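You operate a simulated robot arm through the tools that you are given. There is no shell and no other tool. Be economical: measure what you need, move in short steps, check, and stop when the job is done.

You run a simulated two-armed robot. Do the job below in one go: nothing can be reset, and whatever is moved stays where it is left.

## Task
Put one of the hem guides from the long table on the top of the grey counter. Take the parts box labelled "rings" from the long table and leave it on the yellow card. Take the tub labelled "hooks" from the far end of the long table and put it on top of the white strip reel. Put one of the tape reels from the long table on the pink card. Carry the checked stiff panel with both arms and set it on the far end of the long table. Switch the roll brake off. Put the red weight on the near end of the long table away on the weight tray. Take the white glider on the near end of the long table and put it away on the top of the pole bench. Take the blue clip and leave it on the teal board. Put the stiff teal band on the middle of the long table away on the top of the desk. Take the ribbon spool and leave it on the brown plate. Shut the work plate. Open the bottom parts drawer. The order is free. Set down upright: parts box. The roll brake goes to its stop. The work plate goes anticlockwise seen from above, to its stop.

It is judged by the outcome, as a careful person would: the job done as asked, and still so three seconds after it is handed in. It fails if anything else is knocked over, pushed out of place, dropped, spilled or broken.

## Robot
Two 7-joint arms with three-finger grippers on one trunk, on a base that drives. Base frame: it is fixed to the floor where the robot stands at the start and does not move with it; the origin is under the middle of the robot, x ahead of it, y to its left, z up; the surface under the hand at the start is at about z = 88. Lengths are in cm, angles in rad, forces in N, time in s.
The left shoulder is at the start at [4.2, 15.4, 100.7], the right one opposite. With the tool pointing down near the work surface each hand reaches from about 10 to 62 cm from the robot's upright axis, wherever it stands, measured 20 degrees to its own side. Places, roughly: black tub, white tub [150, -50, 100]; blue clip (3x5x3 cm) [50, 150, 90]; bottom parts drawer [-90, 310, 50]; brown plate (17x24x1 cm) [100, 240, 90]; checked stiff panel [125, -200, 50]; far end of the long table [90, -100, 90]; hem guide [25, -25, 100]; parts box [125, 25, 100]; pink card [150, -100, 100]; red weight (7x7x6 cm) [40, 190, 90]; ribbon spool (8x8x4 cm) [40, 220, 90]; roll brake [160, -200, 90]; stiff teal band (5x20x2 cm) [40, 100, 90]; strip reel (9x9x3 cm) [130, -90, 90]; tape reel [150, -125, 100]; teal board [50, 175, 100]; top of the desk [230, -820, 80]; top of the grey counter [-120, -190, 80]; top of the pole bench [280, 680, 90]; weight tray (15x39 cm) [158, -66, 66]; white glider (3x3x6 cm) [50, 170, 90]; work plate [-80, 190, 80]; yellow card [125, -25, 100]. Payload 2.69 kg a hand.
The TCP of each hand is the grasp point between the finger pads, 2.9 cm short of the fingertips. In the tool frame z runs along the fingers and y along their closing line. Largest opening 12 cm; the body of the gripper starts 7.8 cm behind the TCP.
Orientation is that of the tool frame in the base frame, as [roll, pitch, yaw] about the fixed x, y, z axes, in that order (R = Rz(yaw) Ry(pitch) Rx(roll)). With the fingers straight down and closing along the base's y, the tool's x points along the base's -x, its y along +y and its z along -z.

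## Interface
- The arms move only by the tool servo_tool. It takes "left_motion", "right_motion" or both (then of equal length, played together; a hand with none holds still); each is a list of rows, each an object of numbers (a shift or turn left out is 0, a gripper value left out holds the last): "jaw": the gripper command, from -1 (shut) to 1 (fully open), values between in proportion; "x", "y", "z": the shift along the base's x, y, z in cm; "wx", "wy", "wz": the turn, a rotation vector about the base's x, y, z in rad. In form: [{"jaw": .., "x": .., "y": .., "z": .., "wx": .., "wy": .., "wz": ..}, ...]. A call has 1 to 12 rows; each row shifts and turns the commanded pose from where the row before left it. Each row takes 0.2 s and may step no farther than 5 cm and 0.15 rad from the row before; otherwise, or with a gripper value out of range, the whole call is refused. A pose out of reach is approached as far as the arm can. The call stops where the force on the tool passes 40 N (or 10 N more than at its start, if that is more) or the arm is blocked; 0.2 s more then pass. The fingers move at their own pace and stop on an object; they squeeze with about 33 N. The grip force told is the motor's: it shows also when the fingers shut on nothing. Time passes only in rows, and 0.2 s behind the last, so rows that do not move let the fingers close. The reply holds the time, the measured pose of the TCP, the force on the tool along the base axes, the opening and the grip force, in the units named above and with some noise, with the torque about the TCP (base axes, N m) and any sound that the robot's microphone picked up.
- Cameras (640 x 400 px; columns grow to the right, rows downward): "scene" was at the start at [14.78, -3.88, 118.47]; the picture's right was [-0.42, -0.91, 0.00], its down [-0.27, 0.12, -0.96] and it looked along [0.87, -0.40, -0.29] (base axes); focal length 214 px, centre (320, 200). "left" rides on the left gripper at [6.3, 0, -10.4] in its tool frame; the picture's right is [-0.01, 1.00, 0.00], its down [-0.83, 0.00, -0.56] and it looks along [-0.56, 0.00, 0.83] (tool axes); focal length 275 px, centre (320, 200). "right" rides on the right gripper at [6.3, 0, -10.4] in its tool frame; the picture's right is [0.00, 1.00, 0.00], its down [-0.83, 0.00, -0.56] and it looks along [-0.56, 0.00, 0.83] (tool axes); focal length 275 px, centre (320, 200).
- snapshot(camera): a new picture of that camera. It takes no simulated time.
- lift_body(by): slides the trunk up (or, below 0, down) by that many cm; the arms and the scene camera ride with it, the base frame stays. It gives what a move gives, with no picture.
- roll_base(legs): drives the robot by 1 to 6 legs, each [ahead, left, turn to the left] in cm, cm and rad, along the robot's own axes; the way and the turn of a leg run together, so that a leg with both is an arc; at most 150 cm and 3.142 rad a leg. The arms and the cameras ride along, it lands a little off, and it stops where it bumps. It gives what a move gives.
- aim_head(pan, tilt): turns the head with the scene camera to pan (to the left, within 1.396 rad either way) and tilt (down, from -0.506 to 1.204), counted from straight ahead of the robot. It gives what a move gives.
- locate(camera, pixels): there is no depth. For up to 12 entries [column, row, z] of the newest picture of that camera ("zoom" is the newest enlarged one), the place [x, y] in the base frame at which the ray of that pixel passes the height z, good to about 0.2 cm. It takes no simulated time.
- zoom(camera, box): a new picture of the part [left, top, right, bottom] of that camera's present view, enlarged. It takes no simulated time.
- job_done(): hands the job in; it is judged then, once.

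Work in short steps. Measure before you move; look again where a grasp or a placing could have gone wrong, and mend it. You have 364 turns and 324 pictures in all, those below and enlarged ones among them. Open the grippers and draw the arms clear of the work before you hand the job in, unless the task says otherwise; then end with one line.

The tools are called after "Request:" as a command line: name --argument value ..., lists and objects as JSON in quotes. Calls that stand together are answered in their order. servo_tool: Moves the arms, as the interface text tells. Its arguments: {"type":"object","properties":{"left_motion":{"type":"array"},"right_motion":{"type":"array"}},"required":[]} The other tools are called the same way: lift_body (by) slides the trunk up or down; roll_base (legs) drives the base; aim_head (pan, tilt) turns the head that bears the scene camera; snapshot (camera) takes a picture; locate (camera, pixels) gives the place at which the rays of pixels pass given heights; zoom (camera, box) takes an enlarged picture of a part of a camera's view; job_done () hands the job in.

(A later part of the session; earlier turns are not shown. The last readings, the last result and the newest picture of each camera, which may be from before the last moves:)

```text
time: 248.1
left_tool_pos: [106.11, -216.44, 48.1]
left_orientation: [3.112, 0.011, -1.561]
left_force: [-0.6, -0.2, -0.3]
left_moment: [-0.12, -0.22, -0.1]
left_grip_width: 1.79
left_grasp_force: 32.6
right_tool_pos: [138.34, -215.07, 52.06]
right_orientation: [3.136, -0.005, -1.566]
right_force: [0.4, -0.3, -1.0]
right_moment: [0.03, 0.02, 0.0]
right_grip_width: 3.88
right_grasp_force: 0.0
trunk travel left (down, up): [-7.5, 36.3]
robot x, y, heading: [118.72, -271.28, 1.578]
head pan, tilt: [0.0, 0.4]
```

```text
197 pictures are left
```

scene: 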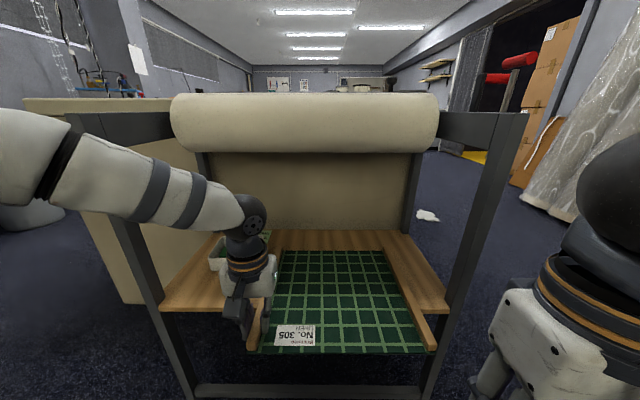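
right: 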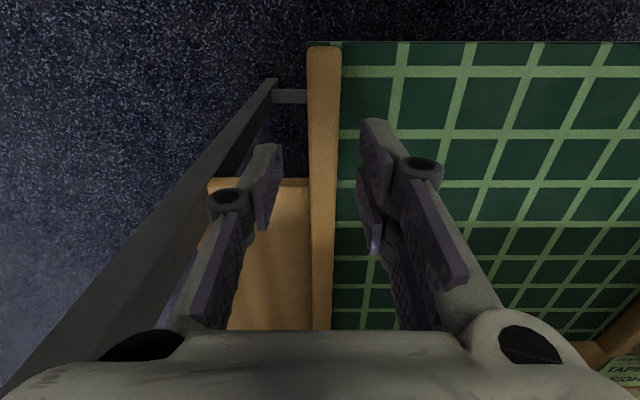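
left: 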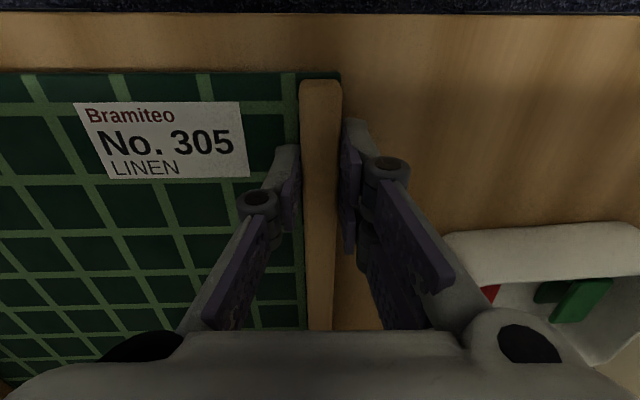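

Rail centred. Lower and grip.

Request:
servo_tool --right_motion '[{"z": -2}, {"z": -1.2}, {"z": -0.6}, {"jaw": -1}, {}, {}]'

Request:
snapshot --camera "right"

```text
time: 249.5
left_tool_pos: [106.16, -216.54, 48.03]
left_orientation: [3.113, 0.012, -1.559]
left_force: [9.5, 0.3, -1.4]
left_moment: [-0.43, -0.43, -0.13]
left_grip_width: 1.78
left_grasp_force: 32.7
right_tool_pos: [138.17, -215.2, 48.31]
right_orientation: [3.134, -0.005, -1.564]
right_force: [-10.2, -0.5, 0.3]
right_moment: [0.17, 0.25, 0.31]
right_grip_width: 1.78
right_grasp_force: 32.8
trunk travel left (down, up): [-7.5, 36.3]
robot x, y, heading: [118.7, -271.13, 1.579]
head pan, tilt: [0.0, 0.4]
```

```text
196 pictures are left
```

right: 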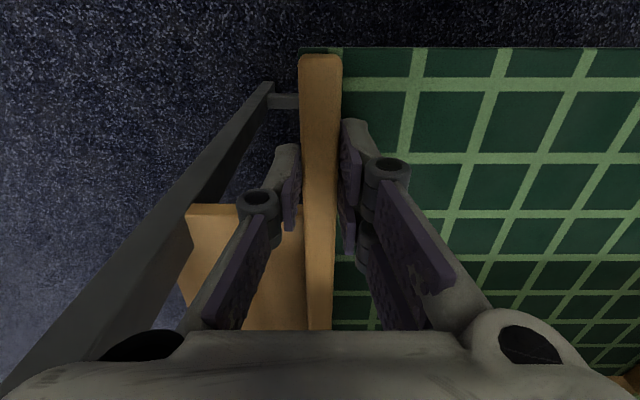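

Both hands grip. Test-lift 1 cm to weigh the panel.

Request:
servo_tool --left_motion '[{"z": 0.5}, {"z": 0.5}, {}]' --right_motion '[{"z": 0.5}, {"z": 0.5}, {}]'

Request:
zoom --camera "scene" --box '[200, 200, 500, 390]'

```text
time: 250.3
left_tool_pos: [106.2, -216.52, 49.11]
left_orientation: [3.114, 0.013, -1.56]
left_force: [13.1, 2.2, -1.8]
left_moment: [-0.18, -0.41, -0.01]
left_grip_width: 1.79
left_grasp_force: 33.2
right_tool_pos: [138.01, -215.04, 49.27]
right_orientation: [3.137, -0.007, -1.566]
right_force: [-13.2, -1.7, -2.9]
right_moment: [-0.23, 0.31, 0.45]
right_grip_width: 1.79
right_grasp_force: 32.6
trunk travel left (down, up): [-7.5, 36.3]
robot x, y, heading: [118.69, -270.72, 1.58]
head pan, tilt: [0.0, 0.4]
```

```text
2.11 times, centred on (350, 295) of scene
```

zoom: 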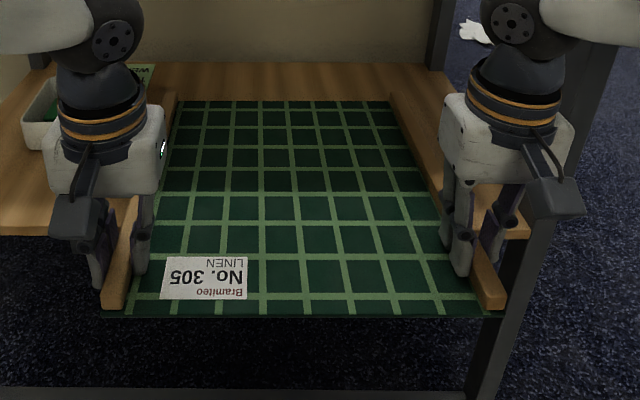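

Panel weighs ≈5 N and moments are small. Ease the x-tension and lift further, watching for droop.

Request:
servo_tool --left_motion '[{"x": 0.2, "z": 0.7}, {"x": 0.1, "z": 0.8}, {"z": 1}, {}]' --right_motion '[{"x": -0.2, "z": 0.7}, {"x": -0.1, "z": 0.8}, {"z": 1}, {}]'

Request:
zoom --camera "scene" --box '[200, 200, 500, 390]'

```text
time: 251.3
left_tool_pos: [106.14, -216.47, 51.52]
left_orientation: [3.107, 0.01, -1.557]
left_force: [-19.7, -0.3, 0.3]
left_moment: [0.2, -0.04, -0.37]
left_grip_width: 1.78
left_grasp_force: 33.0
right_tool_pos: [138.05, -215.2, 51.78]
right_orientation: [3.141, -0.007, -1.567]
right_force: [18.7, 0.4, -3.7]
right_moment: [-0.58, -0.64, 0.38]
right_grip_width: 1.81
right_grasp_force: 33.1
trunk travel left (down, up): [-7.5, 36.3]
robot x, y, heading: [118.37, -270.97, 1.583]
head pan, tilt: [0.0, 0.4]
```

```text
2.11 times, centred on (350, 295) of scene
```

zoom: 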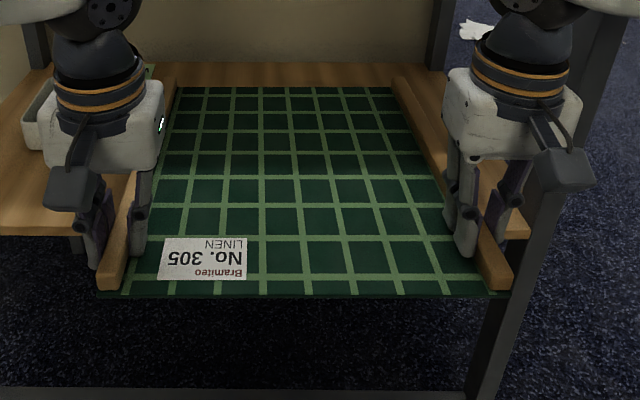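

No droop. Balance the x-force and drive back 35 cm to pull the panel out.

Request:
servo_tool --left_motion '[{"x": -0.17}, {}]' --right_motion '[{"x": 0.17}, {}]'

Request:
roll_base --legs '[[-35, 0, 0]]'

Request:
snapshot --camera "scene"

```text
time: 251.9
left_tool_pos: [106.14, -216.42, 51.53]
left_orientation: [3.111, 0.01, -1.558]
left_force: [-18.8, 0.3, -1.8]
left_moment: [-0.31, 0.2, -0.05]
left_grip_width: 1.78
left_grasp_force: 32.8
right_tool_pos: [138.2, -215.11, 51.73]
right_orientation: [3.137, -0.008, -1.566]
right_force: [20.7, -0.3, -3.0]
right_moment: [-0.12, -0.48, 0.43]
right_grip_width: 1.76
right_grasp_force: 32.3
trunk travel left (down, up): [-7.5, 36.3]
robot x, y, heading: [118.81, -270.77, 1.58]
head pan, tilt: [0.0, 0.4]
```

```text
time: 254.2
left_tool_pos: [106.43, -251.04, 51.58]
left_orientation: [3.11, 0.011, -1.559]
left_force: [-25.3, -1.2, -0.7]
left_moment: [-0.22, 0.25, -0.09]
left_grip_width: 1.81
left_grasp_force: 33.0
right_tool_pos: [138.44, -249.59, 51.7]
right_orientation: [3.14, -0.007, -1.563]
right_force: [25.4, -0.3, -3.0]
right_moment: [-0.21, -0.68, 0.35]
right_grip_width: 1.81
right_grasp_force: 33.2
trunk travel left (down, up): [-7.5, 36.3]
robot x, y, heading: [118.83, -305.52, 1.575]
head pan, tilt: [0.0, 0.4]
```

```text
193 pictures are left
```

scene: 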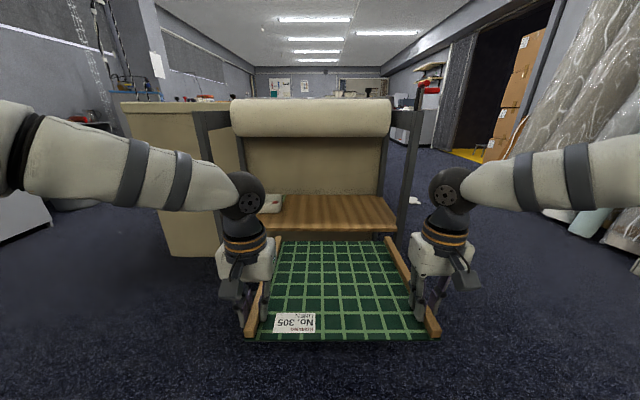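

Panel is free. Relieve compression and raise the trunk fully.

Request:
servo_tool --left_motion '[{"x": -0.25}, {}]' --right_motion '[{"x": 0.25}, {}]'

Request:
lift_body --by 36

Request:
snapshot --camera "scene"

```text
time: 254.8
left_tool_pos: [106.47, -251.13, 51.68]
left_orientation: [3.116, 0.013, -1.562]
left_force: [24.6, 1.6, -2.2]
left_moment: [-0.32, -0.69, 0.06]
left_grip_width: 1.78
left_grasp_force: 32.8
right_tool_pos: [138.45, -249.78, 51.72]
right_orientation: [3.135, -0.004, -1.562]
right_force: [-24.8, -2.0, -1.9]
right_moment: [-0.1, 0.61, 0.24]
right_grip_width: 1.78
right_grasp_force: 32.6
trunk travel left (down, up): [-7.5, 36.3]
robot x, y, heading: [119.06, -305.56, 1.578]
head pan, tilt: [0.0, 0.4]
```

```text
time: 258.2
left_tool_pos: [106.49, -251.1, 87.33]
left_orientation: [3.116, 0.006, -1.56]
left_force: [30.0, 2.3, -2.1]
left_moment: [0.17, -0.77, -0.13]
left_grip_width: 1.77
left_grasp_force: 33.1
right_tool_pos: [138.47, -249.71, 87.64]
right_orientation: [3.132, -0.01, -1.564]
right_force: [-28.8, -2.2, -3.5]
right_moment: [-0.6, 0.66, 0.49]
right_grip_width: 1.81
right_grasp_force: 32.8
trunk travel left (down, up): [-43.5, 0.3]
robot x, y, heading: [118.77, -305.72, 1.577]
head pan, tilt: [0.0, 0.4]
```

```text
192 pictures are left
```

scene: 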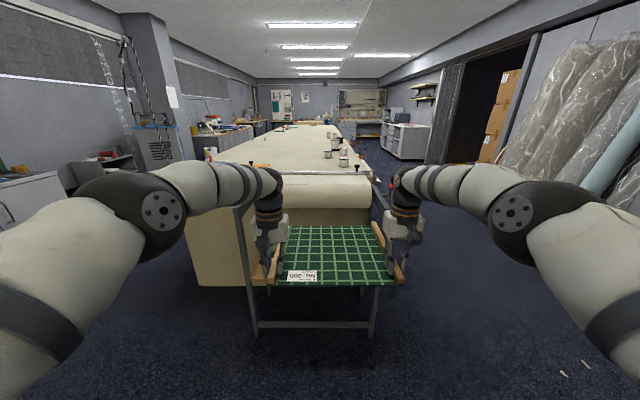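

Ease tension and raise both hands together by 14 cm.

Request:
servo_tool --left_motion '[{"x": 0.13}, {"z": 2}, {"z": 3}, {"z": 3}, {"z": 3}, {"z": 3}, {}]' --right_motion '[{"x": -0.13}, {"z": 2}, {"z": 3}, {"z": 3}, {"z": 3}, {"z": 3}, {}]'

Request:
snapshot --camera "scene"

```text
time: 259.9
left_tool_pos: [106.48, -251.96, 101.29]
left_orientation: [3.109, 0.008, -1.558]
left_force: [12.0, -5.4, -1.5]
left_moment: [-0.9, -0.47, -0.97]
left_grip_width: 1.79
left_grasp_force: 33.3
left hand out of reach, approached as far as the arm can: row 6
right_tool_pos: [138.33, -251.14, 101.43]
right_orientation: [3.139, -0.007, -1.568]
right_force: [-12.0, 5.7, -1.5]
right_moment: [0.45, 0.36, -0.82]
right_grip_width: 1.77
right_grasp_force: 33.3
right hand out of reach, approached as far as the arm can: row 5, 6
trunk travel left (down, up): [-43.5, 0.3]
robot x, y, heading: [119.01, -305.13, 1.579]
head pan, tilt: [0.0, 0.4]
```

```text
191 pictures are left
```

scene: 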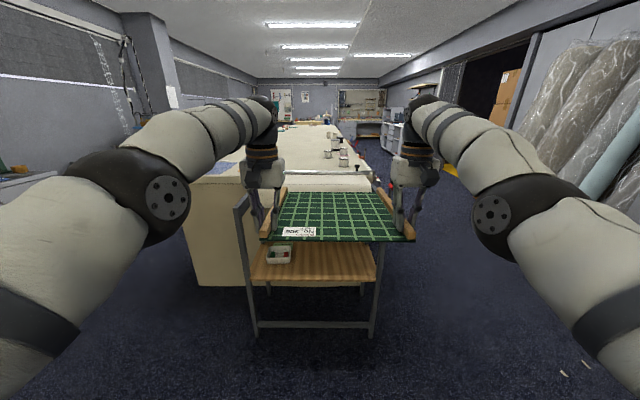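

At reach limit; draw both hands back 5 cm, then drive: turn left, go to x≈-33.

Request:
servo_tool --left_motion '[{"y": -2}, {"y": -2}, {"y": -1.5}, {}]' --right_motion '[{"y": -2}, {"y": -2}, {"y": -1.5}, {}]'

Request:
roll_base --legs '[[0, 0, 1.57], [150, 0, 0], [0, 0, -1.57]]'

Request:
snapshot --camera "scene"

```text
time: 260.9
left_tool_pos: [106.42, -257.59, 101.33]
left_orientation: [3.112, 0.014, -1.561]
left_force: [22.7, 13.1, 0.8]
left_moment: [1.03, -0.78, 1.29]
left_grip_width: 2.21
left_grasp_force: 32.8
right_tool_pos: [137.92, -251.53, 101.98]
right_orientation: [3.137, -0.011, -1.561]
right_force: [-22.5, -12.2, -5.2]
right_moment: [-1.4, 0.04, 1.38]
right_grip_width: 2.22
right_grasp_force: 32.6
right hand out of reach, approached as far as the arm can: row 1, 2, 3
trunk travel left (down, up): [-43.5, 0.3]
robot x, y, heading: [119.16, -305.38, 1.584]
head pan, tilt: [0.0, 0.4]
```

```text
time: 270.8
left_tool_pos: [-61.78, -318.25, 101.21]
left_orientation: [3.108, 0.004, 0.0]
left_force: [-6.2, -2.2, -1.1]
left_moment: [0.46, -0.61, 1.01]
left_grip_width: 2.08
left_grasp_force: 33.0
right_tool_pos: [-66.9, -286.68, 101.86]
right_orientation: [3.13, -0.033, 0.0]
right_force: [6.2, 1.6, -3.7]
right_moment: [0.01, 0.28, 1.02]
right_grip_width: 2.07
right_grasp_force: 32.7
trunk travel left (down, up): [-43.5, 0.3]
robot x, y, heading: [-13.7, -306.57, 3.138]
head pan, tilt: [0.0, 0.4]
stopped in leg 2: the force on the tool passed its limit at 74 N (the readings are from after the stop); the commanded pose is now the measured one
```

```text
190 pictures are left
```

scene: 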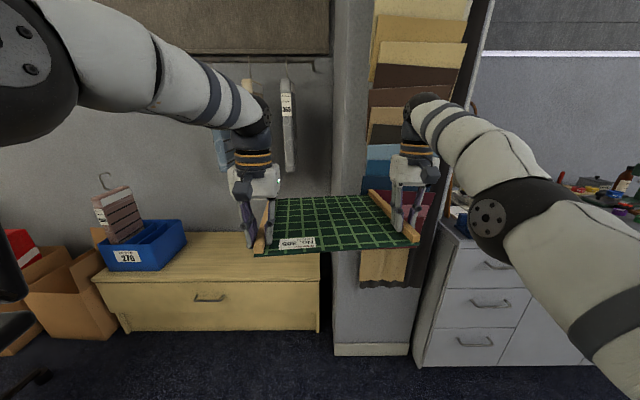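

The panel touched the swatch board ahead; back off 25 cm immediately, then re-align the hands (right is 5 cm ahead of left).

Request:
roll_base --legs '[[-28, 0, 0]]'

Request:
servo_tool --left_motion '[{}]' --right_motion '[{"x": 1}]'

Request:
snapshot --camera "scene"

```text
time: 272.7
left_tool_pos: [-34.0, -318.39, 101.22]
left_orientation: [3.107, 0.003, -0.003]
left_force: [-7.2, -2.3, -0.1]
left_moment: [0.33, 0.3, 1.1]
left_grip_width: 2.1
left_grasp_force: 32.8
right_tool_pos: [-39.24, -286.77, 101.92]
right_orientation: [3.129, -0.03, -0.003]
right_force: [7.6, 1.2, -3.6]
right_moment: [0.34, -0.64, 1.11]
right_grip_width: 2.08
right_grasp_force: 33.1
trunk travel left (down, up): [-43.5, 0.3]
robot x, y, heading: [13.84, -306.64, 3.134]
head pan, tilt: [0.0, 0.4]
```

```text
time: 273.1
left_tool_pos: [-34.2, -318.4, 101.25]
left_orientation: [3.107, 0.003, -0.002]
left_force: [-6.8, -0.4, -0.2]
left_moment: [0.45, -0.33, 1.1]
left_grip_width: 2.08
left_grasp_force: 32.5
right_tool_pos: [-39.29, -286.62, 101.86]
right_orientation: [3.131, -0.033, -0.002]
right_force: [7.9, 1.3, -2.5]
right_moment: [0.06, -0.06, 1.15]
right_grip_width: 2.08
right_grasp_force: 33.2
right hand out of reach, approached as far as the arm can: row 1
trunk travel left (down, up): [-43.5, 0.3]
robot x, y, heading: [13.95, -306.43, 3.133]
head pan, tilt: [0.0, 0.4]
```

```text
189 pictures are left
```

scene: 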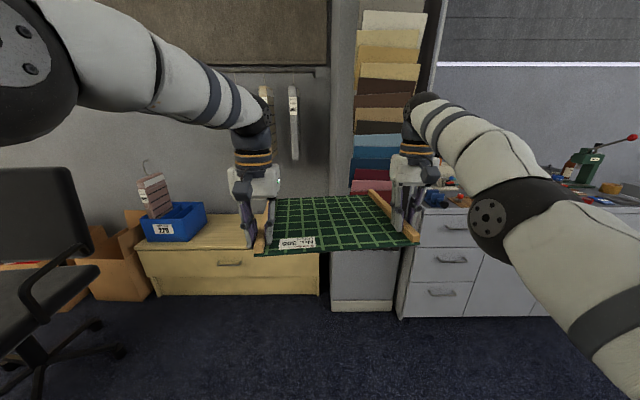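

Nothing was disturbed. Move the right hand back toward the robot by 5 cm (stepwise) to square the panel.

Request:
servo_tool --left_motion '[{}, {}, {}, {}]' --right_motion '[{"x": 1.5}, {"x": 1.5}, {"x": 1.2}, {}]'

Request:
snapshot --camera "scene"

```text
time: 274.1
left_tool_pos: [-33.96, -318.37, 101.36]
left_orientation: [3.104, 0.002, -0.002]
left_force: [-5.9, -6.7, 0.2]
left_moment: [0.39, 0.17, 1.15]
left_grip_width: 2.09
left_grasp_force: 33.4
right_tool_pos: [-39.07, -286.73, 102.22]
right_orientation: [3.131, -0.032, -0.005]
right_force: [5.3, 7.0, -4.6]
right_moment: [0.49, -0.48, 1.02]
right_grip_width: 2.09
right_grasp_force: 33.0
right hand out of reach, approached as far as the arm can: row 1, 2, 3
trunk travel left (down, up): [-43.5, 0.3]
robot x, y, heading: [13.69, -306.71, 3.133]
head pan, tilt: [0.0, 0.4]
```

```text
188 pictures are left
```

scene: 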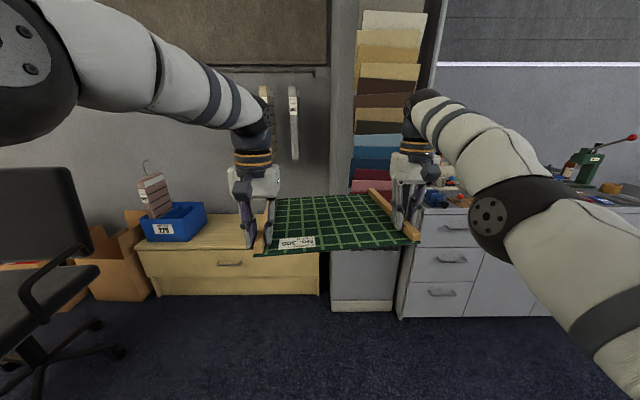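

Lower both by 4 cm to regain reach, then continue pulling the right hand back.

Request:
servo_tool --left_motion '[{"z": -1.3}, {"z": -1.3}, {"z": -1.4}, {}, {}]' --right_motion '[{"z": -1.3}, {"z": -1.3}, {"z": -1.4}, {"x": 1}, {"x": 1}]'

```text
time: 275.3
left_tool_pos: [-34.0, -318.39, 97.36]
left_orientation: [3.105, 0.002, -0.003]
left_force: [-5.3, -13.8, 2.2]
left_moment: [0.66, 0.03, 1.2]
left_grip_width: 2.22
left_grasp_force: 33.5
right_tool_pos: [-40.01, -286.97, 99.05]
right_orientation: [3.13, -0.032, -0.006]
right_force: [5.0, 12.8, -5.4]
right_moment: [0.72, -0.34, 0.97]
right_grip_width: 2.18
right_grasp_force: 32.8
right hand out of reach, approached as far as the arm can: row 1, 2, 3, 4, 5
trunk travel left (down, up): [-43.5, 0.3]
robot x, y, heading: [14.1, -306.67, 3.135]
head pan, tilt: [0.0, 0.4]
```

The right arm resists moving closer; instead bring the left hand forward to match.

Request:
servo_tool --left_motion '[{"x": -1.5}, {"x": -1.5}, {"x": -1.5, "z": 0.7}, {"x": -1, "z": 0.6}, {}]' --right_motion '[{}, {}, {}, {}, {}]'

Request:
snapshot --camera "scene"

```text
time: 276.5
left_tool_pos: [-39.34, -318.59, 98.65]
left_orientation: [3.1, 0.0, -0.003]
left_force: [6.8, -35.6, -0.8]
left_moment: [-0.43, -1.17, -1.26]
left_grip_width: 1.91
left_grasp_force: 33.0
right_tool_pos: [-39.96, -286.7, 99.29]
right_orientation: [3.138, -0.026, -0.009]
right_force: [-8.5, 35.8, -3.1]
right_moment: [0.96, 0.75, -0.82]
right_grip_width: 1.83
right_grasp_force: 33.0
trunk travel left (down, up): [-43.5, 0.3]
robot x, y, heading: [14.3, -306.64, 3.133]
head pan, tilt: [0.0, 0.4]
```

```text
187 pictures are left
```

scene: 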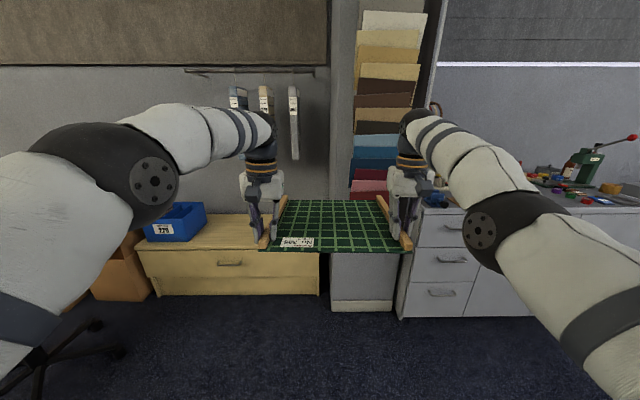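

Square again. Ease compression, then turn toward +y, strafe to x≈-33 and go up to y≈-150.

Request:
servo_tool --left_motion '[{"y": -0.15}, {}]' --right_motion '[{"y": 0.15}, {}]'

Request:
roll_base --legs '[[0, 0, -1.565], [0, 47, 0], [120, 0, 0]]'

Request:
snapshot --camera "scene"

```text
time: 277.1
left_tool_pos: [-39.55, -318.6, 98.58]
left_orientation: [3.102, 0.004, -0.005]
left_force: [7.0, -29.6, -1.5]
left_moment: [-0.43, -0.75, -1.25]
left_grip_width: 1.91
left_grasp_force: 32.4
right_tool_pos: [-40.19, -286.73, 99.19]
right_orientation: [3.136, -0.029, -0.007]
right_force: [-7.0, 29.8, -3.1]
right_moment: [0.86, 0.41, -0.87]
right_grip_width: 1.85
right_grasp_force: 32.5
trunk travel left (down, up): [-43.5, 0.3]
robot x, y, heading: [13.61, -306.81, 3.134]
head pan, tilt: [0.0, 0.4]
```

```text
time: 290.8
left_tool_pos: [-41.32, -132.38, 98.61]
left_orientation: [3.104, 0.001, -1.595]
left_force: [-28.9, -6.7, -0.8]
left_moment: [-0.33, 0.25, -1.2]
left_grip_width: 1.89
left_grasp_force: 32.6
right_tool_pos: [-9.46, -132.63, 99.14]
right_orientation: [3.136, -0.03, -1.6]
right_force: [28.9, 6.3, -3.3]
right_moment: [-0.03, -0.77, -0.83]
right_grip_width: 1.85
right_grasp_force: 33.2
trunk travel left (down, up): [-43.5, 0.3]
robot x, y, heading: [-30.05, -186.27, 1.536]
head pan, tilt: [0.0, 0.4]
```

```text
186 pictures are left
```

scene: 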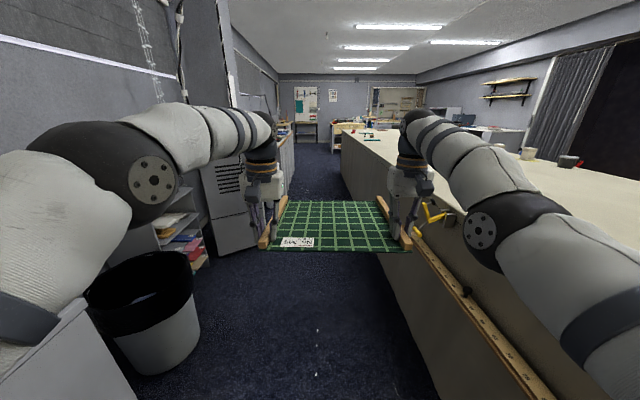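

Path is clear. Continue 85 cm and turn right to face the table.

Request:
roll_base --legs '[[86, 0, 0], [0, 0, -1.535]]'

Request:
snapshot --camera "scene"

```text
time: 299.1
left_tool_pos: [25.27, -89.15, 98.61]
left_orientation: [3.103, 0.002, 3.137]
left_force: [-7.5, 6.1, 0.5]
left_moment: [-0.22, 0.44, -1.04]
left_grip_width: 1.85
left_grasp_force: 32.6
right_tool_pos: [25.83, -121.23, 99.14]
right_orientation: [3.134, -0.029, 3.133]
right_force: [6.5, -6.6, -3.3]
right_moment: [-0.22, -0.06, -1.03]
right_grip_width: 1.82
right_grasp_force: 33.1
trunk travel left (down, up): [-43.5, 0.3]
robot x, y, heading: [-27.99, -101.3, -0.008]
head pan, tilt: [0.0, 0.4]
```

```text
185 pictures are left
```

scene: 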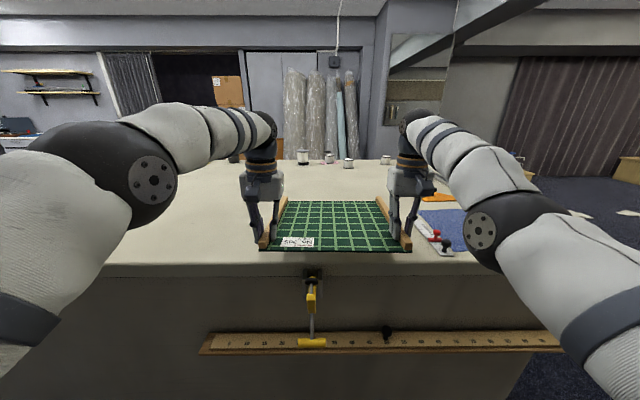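

Strafe 16 cm left (away from the clamp and the knob strip), then forward 28 cm.

Request:
roll_base --legs '[[0, 17, 0.008], [28, 0, 0]]'

Request:
snapshot --camera "scene"

Request:
snapshot --camera "left"

```text
time: 302.6
left_tool_pos: [54.41, -71.97, 98.55]
left_orientation: [3.103, 0.003, 3.14]
left_force: [-7.0, 2.2, -1.9]
left_moment: [-0.36, 0.25, -1.01]
left_grip_width: 1.87
left_grasp_force: 33.4
right_tool_pos: [55.0, -103.95, 99.1]
right_orientation: [3.135, -0.029, 3.136]
right_force: [7.5, -0.2, -3.1]
right_moment: [-0.06, 0.17, -1.0]
right_grip_width: 1.84
right_grasp_force: 33.2
trunk travel left (down, up): [-43.5, 0.3]
robot x, y, heading: [0.86, -84.25, -0.007]
head pan, tilt: [0.0, 0.4]
```

```text
184 pictures are left
```

scene: 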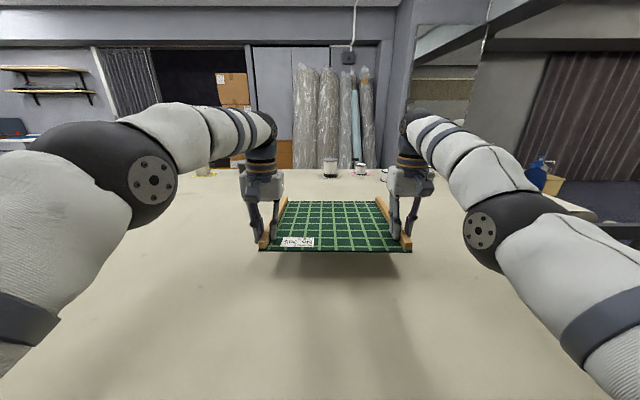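

```text
183 pictures are left
```

left: 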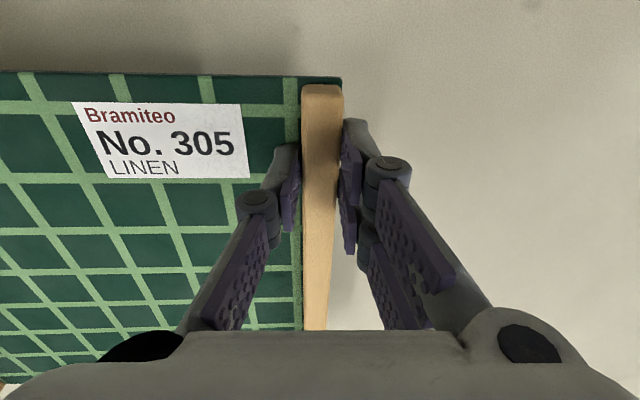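

Clear area. Lower both together to the table top.

Request:
servo_tool --left_motion '[{"z": -1.5}, {"z": -1.5}, {"z": -1.2}, {"z": -0.8}, {"z": -0.4}]' --right_motion '[{"z": -1.6}, {"z": -1.6}, {"z": -1.4}, {"z": -1}, {"z": -0.5}]'

```text
time: 303.8
left_tool_pos: [54.39, -72.01, 93.31]
left_orientation: [3.105, 0.003, 3.14]
left_force: [2.8, -4.1, -2.2]
left_moment: [-0.27, 0.01, 0.29]
left_grip_width: 1.78
left_grasp_force: 33.3
right_tool_pos: [56.1, -103.93, 93.24]
right_orientation: [3.135, -0.033, 3.139]
right_force: [-2.6, 3.3, -2.4]
right_moment: [0.28, 0.38, 0.46]
right_grip_width: 1.78
right_grasp_force: 33.7
right hand out of reach, approached as far as the arm can: row 1, 3, 5
trunk travel left (down, up): [-43.5, 0.3]
robot x, y, heading: [1.47, -84.21, -0.009]
head pan, tilt: [0.0, 0.4]
```

Still in the air; continue in 0.4 cm steps.

Request:
servo_tool --left_motion '[{"z": -0.4}, {"z": -0.4}, {"z": -0.3}]' --right_motion '[{"z": -0.4}, {"z": -0.4}, {"z": -0.3}]'

Request:
snapshot --camera "scene"

```text
time: 304.6
left_tool_pos: [54.36, -71.97, 92.29]
left_orientation: [3.105, 0.007, 3.141]
left_force: [7.3, -9.8, -2.7]
left_moment: [-0.38, -1.24, 0.54]
left_grip_width: 1.83
left_grasp_force: 32.6
right_tool_pos: [56.15, -103.93, 92.45]
right_orientation: [3.136, -0.028, 3.14]
right_force: [-10.8, 6.3, 9.0]
right_moment: [0.29, -0.8, 0.57]
right_grip_width: 1.83
right_grasp_force: 32.8
trunk travel left (down, up): [-43.5, 0.3]
robot x, y, heading: [0.95, -84.53, -0.004]
head pan, tilt: [0.0, 0.4]
```

```text
182 pictures are left
```

scene: 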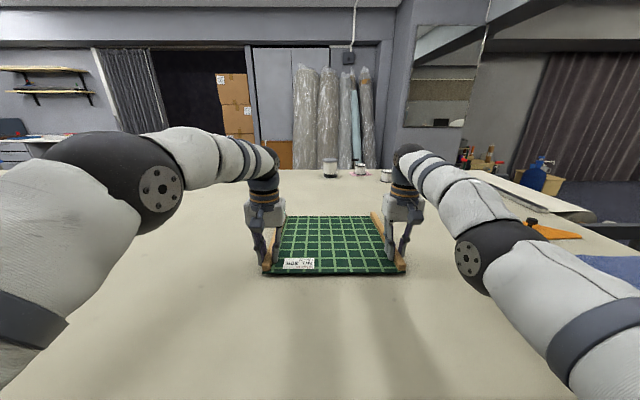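

Touching (far edge first). Lower a touch more until both read contact, then release.

Request:
servo_tool --left_motion '[{"z": -0.3}, {"z": -0.2}, {"jaw": -0.5}, {"jaw": -0.2}, {"z": 2}, {"z": 4}, {"z": 4}]' --right_motion '[{"z": -0.3}, {"z": -0.2}, {"jaw": -0.5}, {"jaw": -0.2}, {"z": 2}, {"z": 4}, {"z": 4}]'

Request:
snapshot --camera "scene"

```text
time: 306.2
left_tool_pos: [54.24, -72.16, 101.53]
left_orientation: [3.102, 0.002, -3.141]
left_force: [-0.4, 0.2, 1.0]
left_moment: [0.0, -0.01, -0.01]
left_grip_width: 4.81
left_grasp_force: 0.2
right_tool_pos: [54.77, -103.8, 100.17]
right_orientation: [3.134, -0.031, 3.14]
right_force: [-0.4, 0.2, -0.3]
right_moment: [0.01, -0.03, 0.02]
right_grip_width: 4.81
right_grasp_force: 0.0
right hand out of reach, approached as far as the arm can: row 6, 7
trunk travel left (down, up): [-43.5, 0.3]
robot x, y, heading: [1.21, -84.05, -0.007]
head pan, tilt: [0.0, 0.4]
```

```text
181 pictures are left
```

scene: 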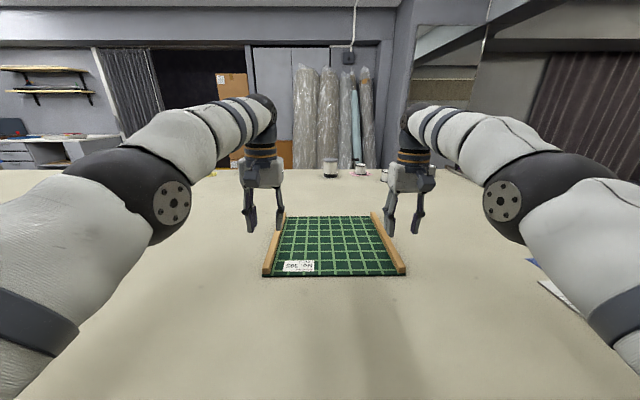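

Panel is set. Retract hands, lower trunk 6 cm to the usual height, and strafe along the table to y≈150.

Request:
servo_tool --left_motion '[{"x": -4, "z": 2}, {"x": -4, "z": 2}, {"x": -4}, {"x": -3}]' --right_motion '[{"x": -4, "z": 2}, {"x": -4, "z": 2}, {"x": -4}, {"x": -3}]'

Request:
roll_base --legs '[[-5, 0, 0.005], [0, 150, 0], [0, 75, 0]]'

Request:
aim_head --pan 0.3 --tilt 0.5

Request:
snapshot --camera "scene"

```text
time: 307.2
left_tool_pos: [38.93, -71.82, 105.76]
left_orientation: [3.104, 0.005, -3.141]
left_force: [-0.3, 0.5, 0.0]
left_moment: [0.02, -0.04, 0.0]
left_grip_width: 4.79
left_grasp_force: 0.1
right_tool_pos: [39.66, -103.84, 104.34]
right_orientation: [3.136, -0.026, 3.139]
right_force: [-0.5, -0.2, 0.7]
right_moment: [0.03, -0.02, 0.01]
right_grip_width: 4.8
right_grasp_force: 0.1
trunk travel left (down, up): [-43.5, 0.3]
robot x, y, heading: [1.27, -84.09, -0.004]
head pan, tilt: [0.0, 0.4]
```

```text
time: 325.4
left_tool_pos: [37.14, 154.99, 105.67]
left_orientation: [3.102, 0.002, 3.12]
left_force: [-1.1, -0.1, 0.3]
left_moment: [0.0, 0.03, -0.02]
left_grip_width: 4.79
left_grasp_force: 0.1
right_tool_pos: [37.21, 123.12, 104.15]
right_orientation: [3.135, -0.028, 3.117]
right_force: [1.3, -0.3, 1.0]
right_moment: [-0.03, 0.03, -0.02]
right_grip_width: 4.79
right_grasp_force: 0.2
trunk travel left (down, up): [-43.5, 0.3]
robot x, y, heading: [-1.22, 143.78, -0.022]
head pan, tilt: [0.0, 0.4]
```

```text
time: 326.2
left_tool_pos: [37.2, 155.02, 105.59]
left_orientation: [3.103, 0.0, 3.12]
left_force: [0.5, -0.6, 1.1]
left_moment: [-0.03, -0.02, 0.0]
left_grip_width: 4.78
left_grasp_force: 0.0
right_tool_pos: [37.18, 123.01, 104.34]
right_orientation: [3.135, -0.03, 3.117]
right_force: [-0.8, -0.3, 0.3]
right_moment: [-0.02, 0.01, 0.0]
right_grip_width: 4.81
right_grasp_force: 0.0
trunk travel left (down, up): [-43.5, 0.3]
robot x, y, heading: [-1.22, 143.34, -0.028]
head pan, tilt: [0.3, 0.499]
```

```text
180 pictures are left
```

scene: 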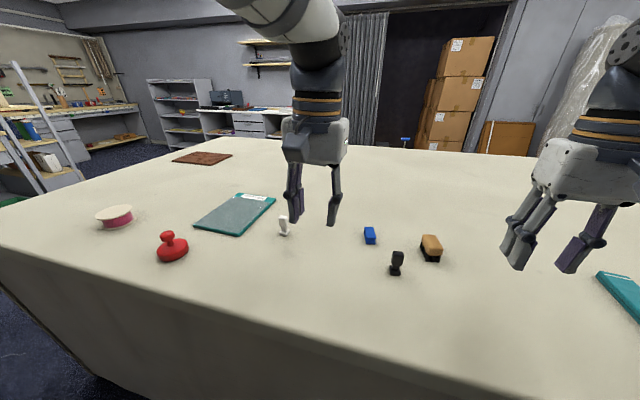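

All near-end items visible. Locate them.

Request:
locate --camera "scene" --pixels '[[114, 220, 89], [172, 255, 89], [235, 214, 88.5], [283, 233, 88], [370, 237, 89], [396, 270, 88], [432, 250, 89], [620, 292, 89], [203, 158, 88.5], [193, 228, 88.5], [275, 197, 88.5]]'

Request:
zoom --camera "scene" --box '[260, 190, 460, 290]'

Request:
zoom --camera "scene" --box '[80, 140, 300, 270]'

```text
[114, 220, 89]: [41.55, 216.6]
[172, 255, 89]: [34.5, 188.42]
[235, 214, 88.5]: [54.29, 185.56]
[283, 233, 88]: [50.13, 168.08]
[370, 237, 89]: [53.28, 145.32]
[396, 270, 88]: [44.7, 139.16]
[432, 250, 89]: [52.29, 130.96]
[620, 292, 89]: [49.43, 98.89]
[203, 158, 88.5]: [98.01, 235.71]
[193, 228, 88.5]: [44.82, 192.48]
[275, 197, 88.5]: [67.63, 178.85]
```

```text
3.20 times, centred on (360, 240) of scene
```

zoom: 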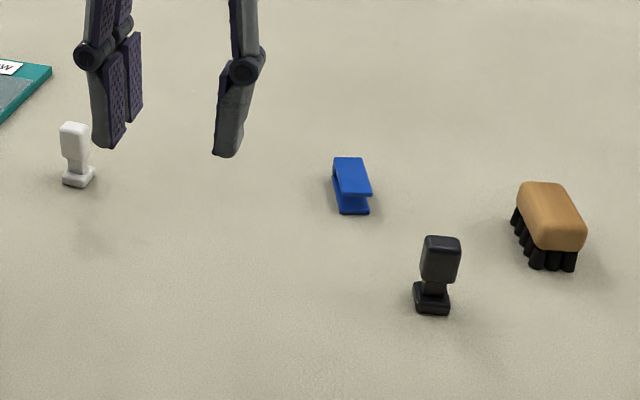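

```text
2.91 times, centred on (190, 205) of scene
```

zoom: 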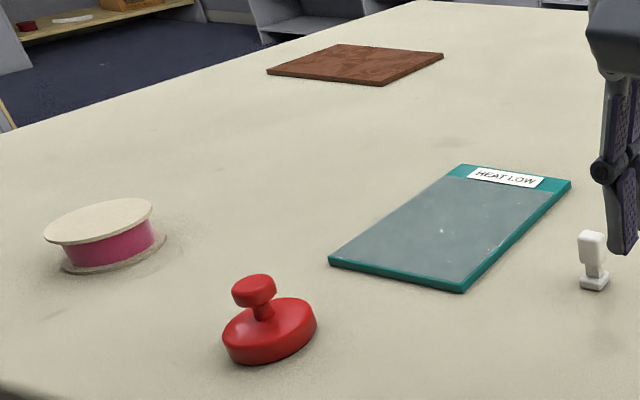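

Plan: right hand takes the clip, left the spool. Lower trunk 6 cm, strafe 17 cm left, then look with the right camera.

Request:
lift_body --by -6

Request:
roll_base --legs '[[2, 17, 0.026]]'

Request:
servo_tool --left_motion '[{"z": 3}, {"z": 3, "jaw": 1}, {}]' --right_motion '[{"x": 4, "z": 3}, {"x": 4, "z": 2}, {"x": 2, "wy": 0.03}]'

Request:
snapshot --camera "right"

```text
time: 327.0
left_tool_pos: [37.44, 155.08, 99.17]
left_orientation: [3.104, -0.019, 3.122]
left_force: [-0.4, -0.3, 0.1]
left_moment: [0.01, 0.06, 0.02]
left_grip_width: 4.79
left_grasp_force: 0.1
right_tool_pos: [39.0, 123.29, 90.99]
right_orientation: [3.128, -0.228, 3.122]
right_force: [-1.9, 3.4, 14.2]
right_moment: [0.5, -0.14, 0.15]
right_grip_width: 5.35
right_grasp_force: 2.8
trunk travel left (down, up): [-38.0, 5.8]
robot x, y, heading: [-1.1, 143.32, -0.025]
head pan, tilt: [0.3, 0.499]
stopped: the force on the tool passed its limit at 61 N (the readings are from after the stop); the commanded pose is now the measured one
```

```text
time: 328.9
left_tool_pos: [39.41, 172.88, 99.41]
left_orientation: [3.103, -0.017, -3.137]
left_force: [-0.4, -0.1, -0.5]
left_moment: [-0.07, -0.03, 0.0]
left_grip_width: 4.82
left_grasp_force: 0.0
right_tool_pos: [41.76, 141.05, 91.07]
right_orientation: [3.131, -0.227, -3.137]
right_force: [1.5, -0.8, 4.5]
right_moment: [0.1, -0.18, -0.04]
right_grip_width: 5.01
right_grasp_force: 0.5
trunk travel left (down, up): [-38.0, 5.8]
robot x, y, heading: [1.1, 160.31, -0.005]
head pan, tilt: [0.3, 0.499]
```

```text
time: 329.7
left_tool_pos: [39.36, 172.6, 105.42]
left_orientation: [3.104, -0.016, -3.137]
left_force: [0.9, 0.0, -0.7]
left_moment: [0.01, 0.01, -0.03]
left_grip_width: 12.01
left_grasp_force: 0.1
right_tool_pos: [51.78, 141.09, 95.79]
right_orientation: [3.129, -0.261, -3.139]
right_force: [0.1, -0.1, 0.7]
right_moment: [0.01, -0.01, 0.01]
right_grip_width: 4.82
right_grasp_force: 0.1
trunk travel left (down, up): [-38.0, 5.8]
robot x, y, heading: [1.04, 160.76, -0.004]
head pan, tilt: [0.3, 0.499]
```

```text
177 pictures are left
```

right: 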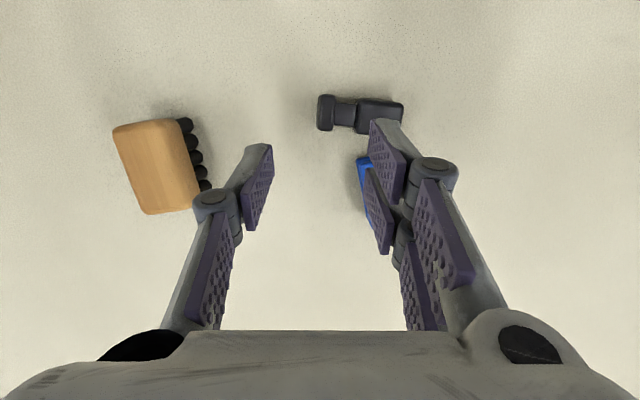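

The trunk move tilted the right hand onto the table and the strafe tipped the black glider over. I must restore it. First lift and straighten the right hand, then look.

Request:
servo_tool --right_motion '[{"z": 4, "wy": -0.1}, {"z": 4, "wy": -0.1}, {"z": 3, "wy": -0.06}, {"jaw": 0.2}]'

Request:
aim_head --pan 0.0 --tilt 0.7

Request:
snapshot --camera "right"

Request:
snapshot --camera "scene"

```text
time: 330.7
left_tool_pos: [39.23, 172.75, 105.27]
left_orientation: [3.103, -0.017, -3.136]
left_force: [-0.2, 0.2, 0.2]
left_moment: [0.0, 0.04, 0.02]
left_grip_width: 12.02
left_grasp_force: 0.1
right_tool_pos: [51.81, 141.17, 106.96]
right_orientation: [3.13, 0.004, -3.137]
right_force: [0.6, -0.5, -0.2]
right_moment: [-0.02, -0.04, -0.03]
right_grip_width: 7.18
right_grasp_force: 0.0
trunk travel left (down, up): [-38.0, 5.8]
robot x, y, heading: [0.78, 159.68, 0.002]
head pan, tilt: [0.3, 0.499]
```

```text
time: 331.5
left_tool_pos: [39.18, 172.71, 105.28]
left_orientation: [3.103, -0.018, -3.136]
left_force: [-1.0, 1.0, -0.3]
left_moment: [0.01, 0.0, 0.01]
left_grip_width: 12.0
left_grasp_force: 0.0
right_tool_pos: [51.72, 141.06, 106.99]
right_orientation: [3.13, 0.004, -3.138]
right_force: [0.0, 0.6, 0.8]
right_moment: [0.02, 0.01, 0.02]
right_grip_width: 7.21
right_grasp_force: 0.0
trunk travel left (down, up): [-38.0, 5.8]
robot x, y, heading: [0.97, 160.49, -0.001]
head pan, tilt: [0.0, 0.7]
```

```text
176 pictures are left
```

right: 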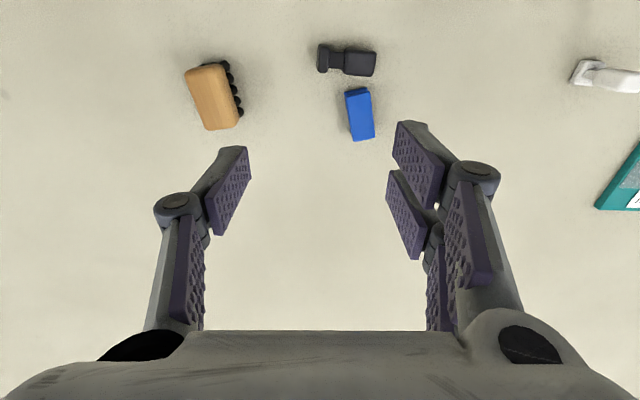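

```text
175 pictures are left
```

scene: 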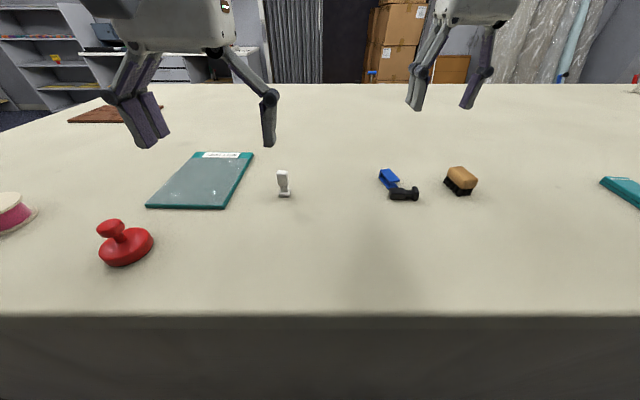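

The black glider lies on its side; I'll restore it after moving the clip. Locate clip and glider precisely.

Request:
zoom --camera "right" --box '[260, 20, 460, 160]'

Request:
locate --camera "right" --pixels '[[360, 115, 90.5], [358, 90, 90.5], [363, 140, 90.5], [320, 58, 89.5], [376, 62, 89.5], [348, 60, 89.5]]'

```text
2.86 times, centred on (360, 90) of right
```

zoom: 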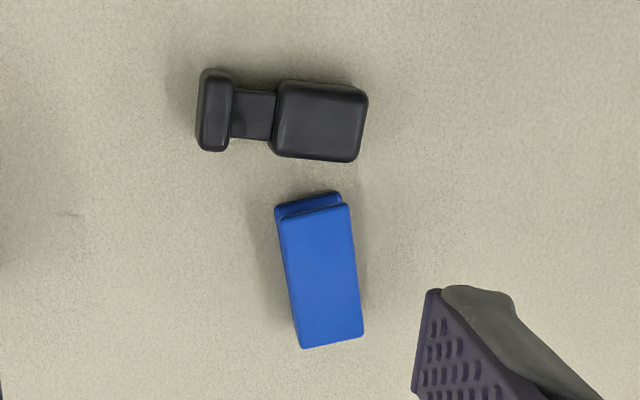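

```text
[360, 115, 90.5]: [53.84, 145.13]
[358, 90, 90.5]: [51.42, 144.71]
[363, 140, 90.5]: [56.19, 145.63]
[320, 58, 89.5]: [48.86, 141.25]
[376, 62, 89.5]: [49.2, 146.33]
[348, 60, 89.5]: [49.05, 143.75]
```

Clip at [53.7,145.1], yawed ≈11°. Align, descend and grip it.

Request:
servo_tool --right_motion '[{"x": 1, "y": 2, "wz": 0.09, "jaw": 0.0}, {"x": 1, "y": 2, "wz": 0.09}, {"z": -4}, {"z": -4}, {"z": -4}, {"z": -2}]'

Request:
snapshot --camera "right"

```text
time: 332.9
left_tool_pos: [39.21, 172.69, 105.33]
left_orientation: [3.104, -0.017, -3.137]
left_force: [0.4, 0.3, -0.1]
left_moment: [-0.03, 0.0, -0.01]
left_grip_width: 12.01
left_grasp_force: 0.2
right_tool_pos: [53.61, 145.28, 93.06]
right_orientation: [3.128, 0.003, -2.958]
right_force: [0.4, -0.4, -0.6]
right_moment: [-0.01, -0.02, -0.01]
right_grip_width: 5.99
right_grasp_force: 0.1
trunk travel left (down, up): [-38.0, 5.8]
robot x, y, heading: [0.74, 160.17, -0.001]
head pan, tilt: [0.0, 0.7]
```

```text
173 pictures are left
```

right: 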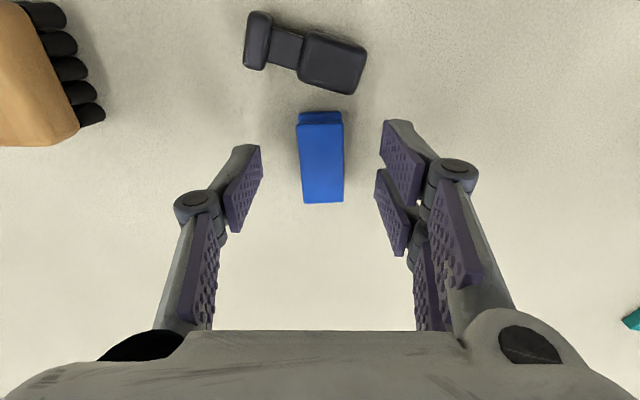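

Well aligned. Lower 1.8, close, lift.

Request:
servo_tool --right_motion '[{"z": -1}, {"z": -0.7}, {"jaw": -1}, {}, {}, {"z": 2}, {"z": 4}, {"z": 4}]'

Request:
snapshot --camera "right"

```text
time: 334.7
left_tool_pos: [39.15, 172.71, 105.41]
left_orientation: [3.103, -0.016, -3.138]
left_force: [0.0, 0.6, -0.2]
left_moment: [-0.01, -0.01, 0.03]
left_grip_width: 12.0
left_grasp_force: 0.1
right_tool_pos: [53.59, 145.07, 101.36]
right_orientation: [3.13, 0.002, -2.959]
right_force: [0.9, -0.7, -0.3]
right_moment: [-0.02, -0.01, -0.02]
right_grip_width: 2.19
right_grasp_force: 33.2
trunk travel left (down, up): [-38.0, 5.8]
robot x, y, heading: [1.12, 160.36, 0.001]
head pan, tilt: [0.0, 0.7]
```

```text
172 pictures are left
```

right: 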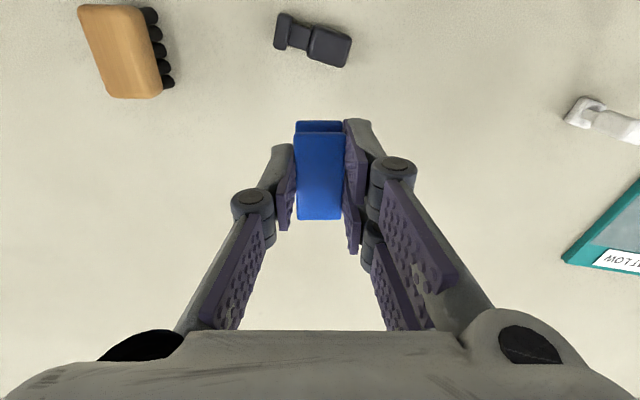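

Clip held. Lift and strafe 40 cm left to the teal board.

Request:
servo_tool --right_motion '[{"z": 4}, {"z": 1}]'

Request:
roll_base --legs '[[0, 40, 0]]'

Request:
snapshot --camera "scene"

Request:
snapshot --camera "right"

```text
time: 335.3
left_tool_pos: [39.24, 172.81, 105.25]
left_orientation: [3.103, -0.017, -3.137]
left_force: [0.3, 0.1, 0.4]
left_moment: [0.02, -0.01, -0.01]
left_grip_width: 11.98
left_grasp_force: 0.1
right_tool_pos: [53.59, 145.11, 106.37]
right_orientation: [3.13, 0.003, -2.96]
right_force: [-1.5, -0.4, -0.4]
right_moment: [-0.01, -0.03, -0.03]
right_grip_width: 2.19
right_grasp_force: 33.4
trunk travel left (down, up): [-38.0, 5.8]
robot x, y, heading: [1.11, 160.11, 0.002]
head pan, tilt: [0.0, 0.7]
```

```text
time: 339.0
left_tool_pos: [39.35, 213.71, 105.28]
left_orientation: [3.104, -0.017, -3.141]
left_force: [-0.3, -0.1, -0.3]
left_moment: [-0.02, -0.01, 0.03]
left_grip_width: 11.98
left_grasp_force: 0.1
right_tool_pos: [53.74, 186.04, 106.37]
right_orientation: [3.129, 0.005, -2.959]
right_force: [0.7, 1.1, 0.4]
right_moment: [-0.02, -0.01, -0.01]
right_grip_width: 2.22
right_grasp_force: 33.3
trunk travel left (down, up): [-38.0, 5.8]
robot x, y, heading: [1.12, 201.64, -0.005]
head pan, tilt: [0.0, 0.7]
```

```text
171 pictures are left
```

scene: 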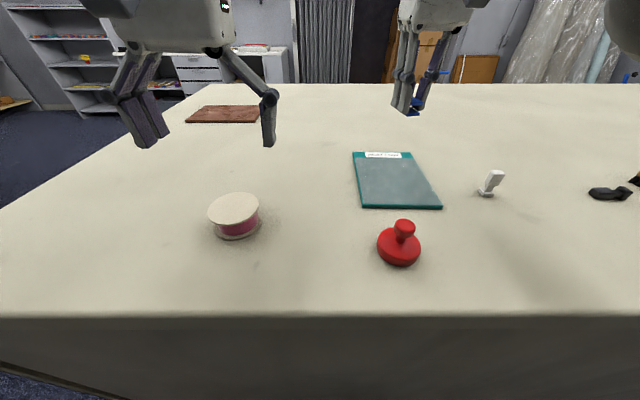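

```text
170 pictures are left
```

right: 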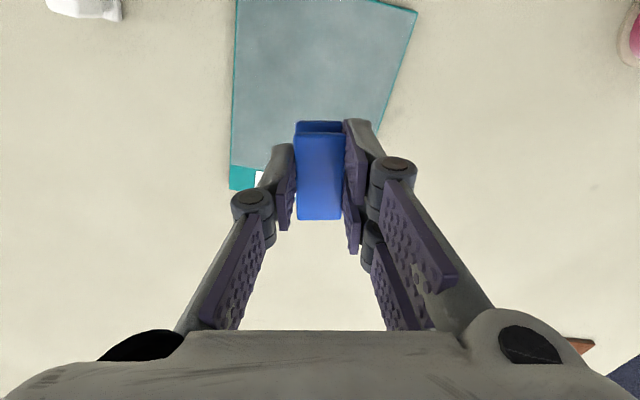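

Request:
locate --camera "scene" --pixels '[[353, 153, 88.7], [410, 153, 88.7], [441, 206, 88.7], [362, 206, 88.7], [393, 183, 88.7], [235, 210, 92], [240, 235, 88], [403, 258, 88], [490, 194, 88], [222, 113, 88.7]]'

```text
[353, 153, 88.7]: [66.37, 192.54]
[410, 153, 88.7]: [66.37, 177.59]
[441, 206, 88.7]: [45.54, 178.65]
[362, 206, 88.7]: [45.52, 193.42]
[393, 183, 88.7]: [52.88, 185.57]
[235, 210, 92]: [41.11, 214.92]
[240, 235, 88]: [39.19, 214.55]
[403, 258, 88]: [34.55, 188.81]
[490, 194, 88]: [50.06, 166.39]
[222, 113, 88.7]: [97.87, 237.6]
```

TCP [53.7,186.0] is over the board's middle (x 45.5–66, y 178–193). Lower the clip.

Request:
servo_tool --right_motion '[{"z": -4, "y": -0.4}, {"z": -4}, {"z": -4}, {"z": -1.2}, {"z": -0.5}, {"z": -0.4}]'

```text
time: 340.4
left_tool_pos: [39.36, 213.72, 105.28]
left_orientation: [3.102, -0.017, -3.14]
left_force: [-0.1, -0.2, -0.7]
left_moment: [0.02, 0.03, 0.02]
left_grip_width: 11.99
left_grasp_force: 0.1
right_tool_pos: [53.92, 185.68, 92.2]
right_orientation: [3.128, 0.006, -2.96]
right_force: [0.2, 0.4, 2.9]
right_moment: [0.06, 0.05, 0.0]
right_grip_width: 2.2
right_grasp_force: 33.1
trunk travel left (down, up): [-38.0, 5.8]
robot x, y, heading: [1.19, 201.22, -0.002]
head pan, tilt: [0.0, 0.7]
```

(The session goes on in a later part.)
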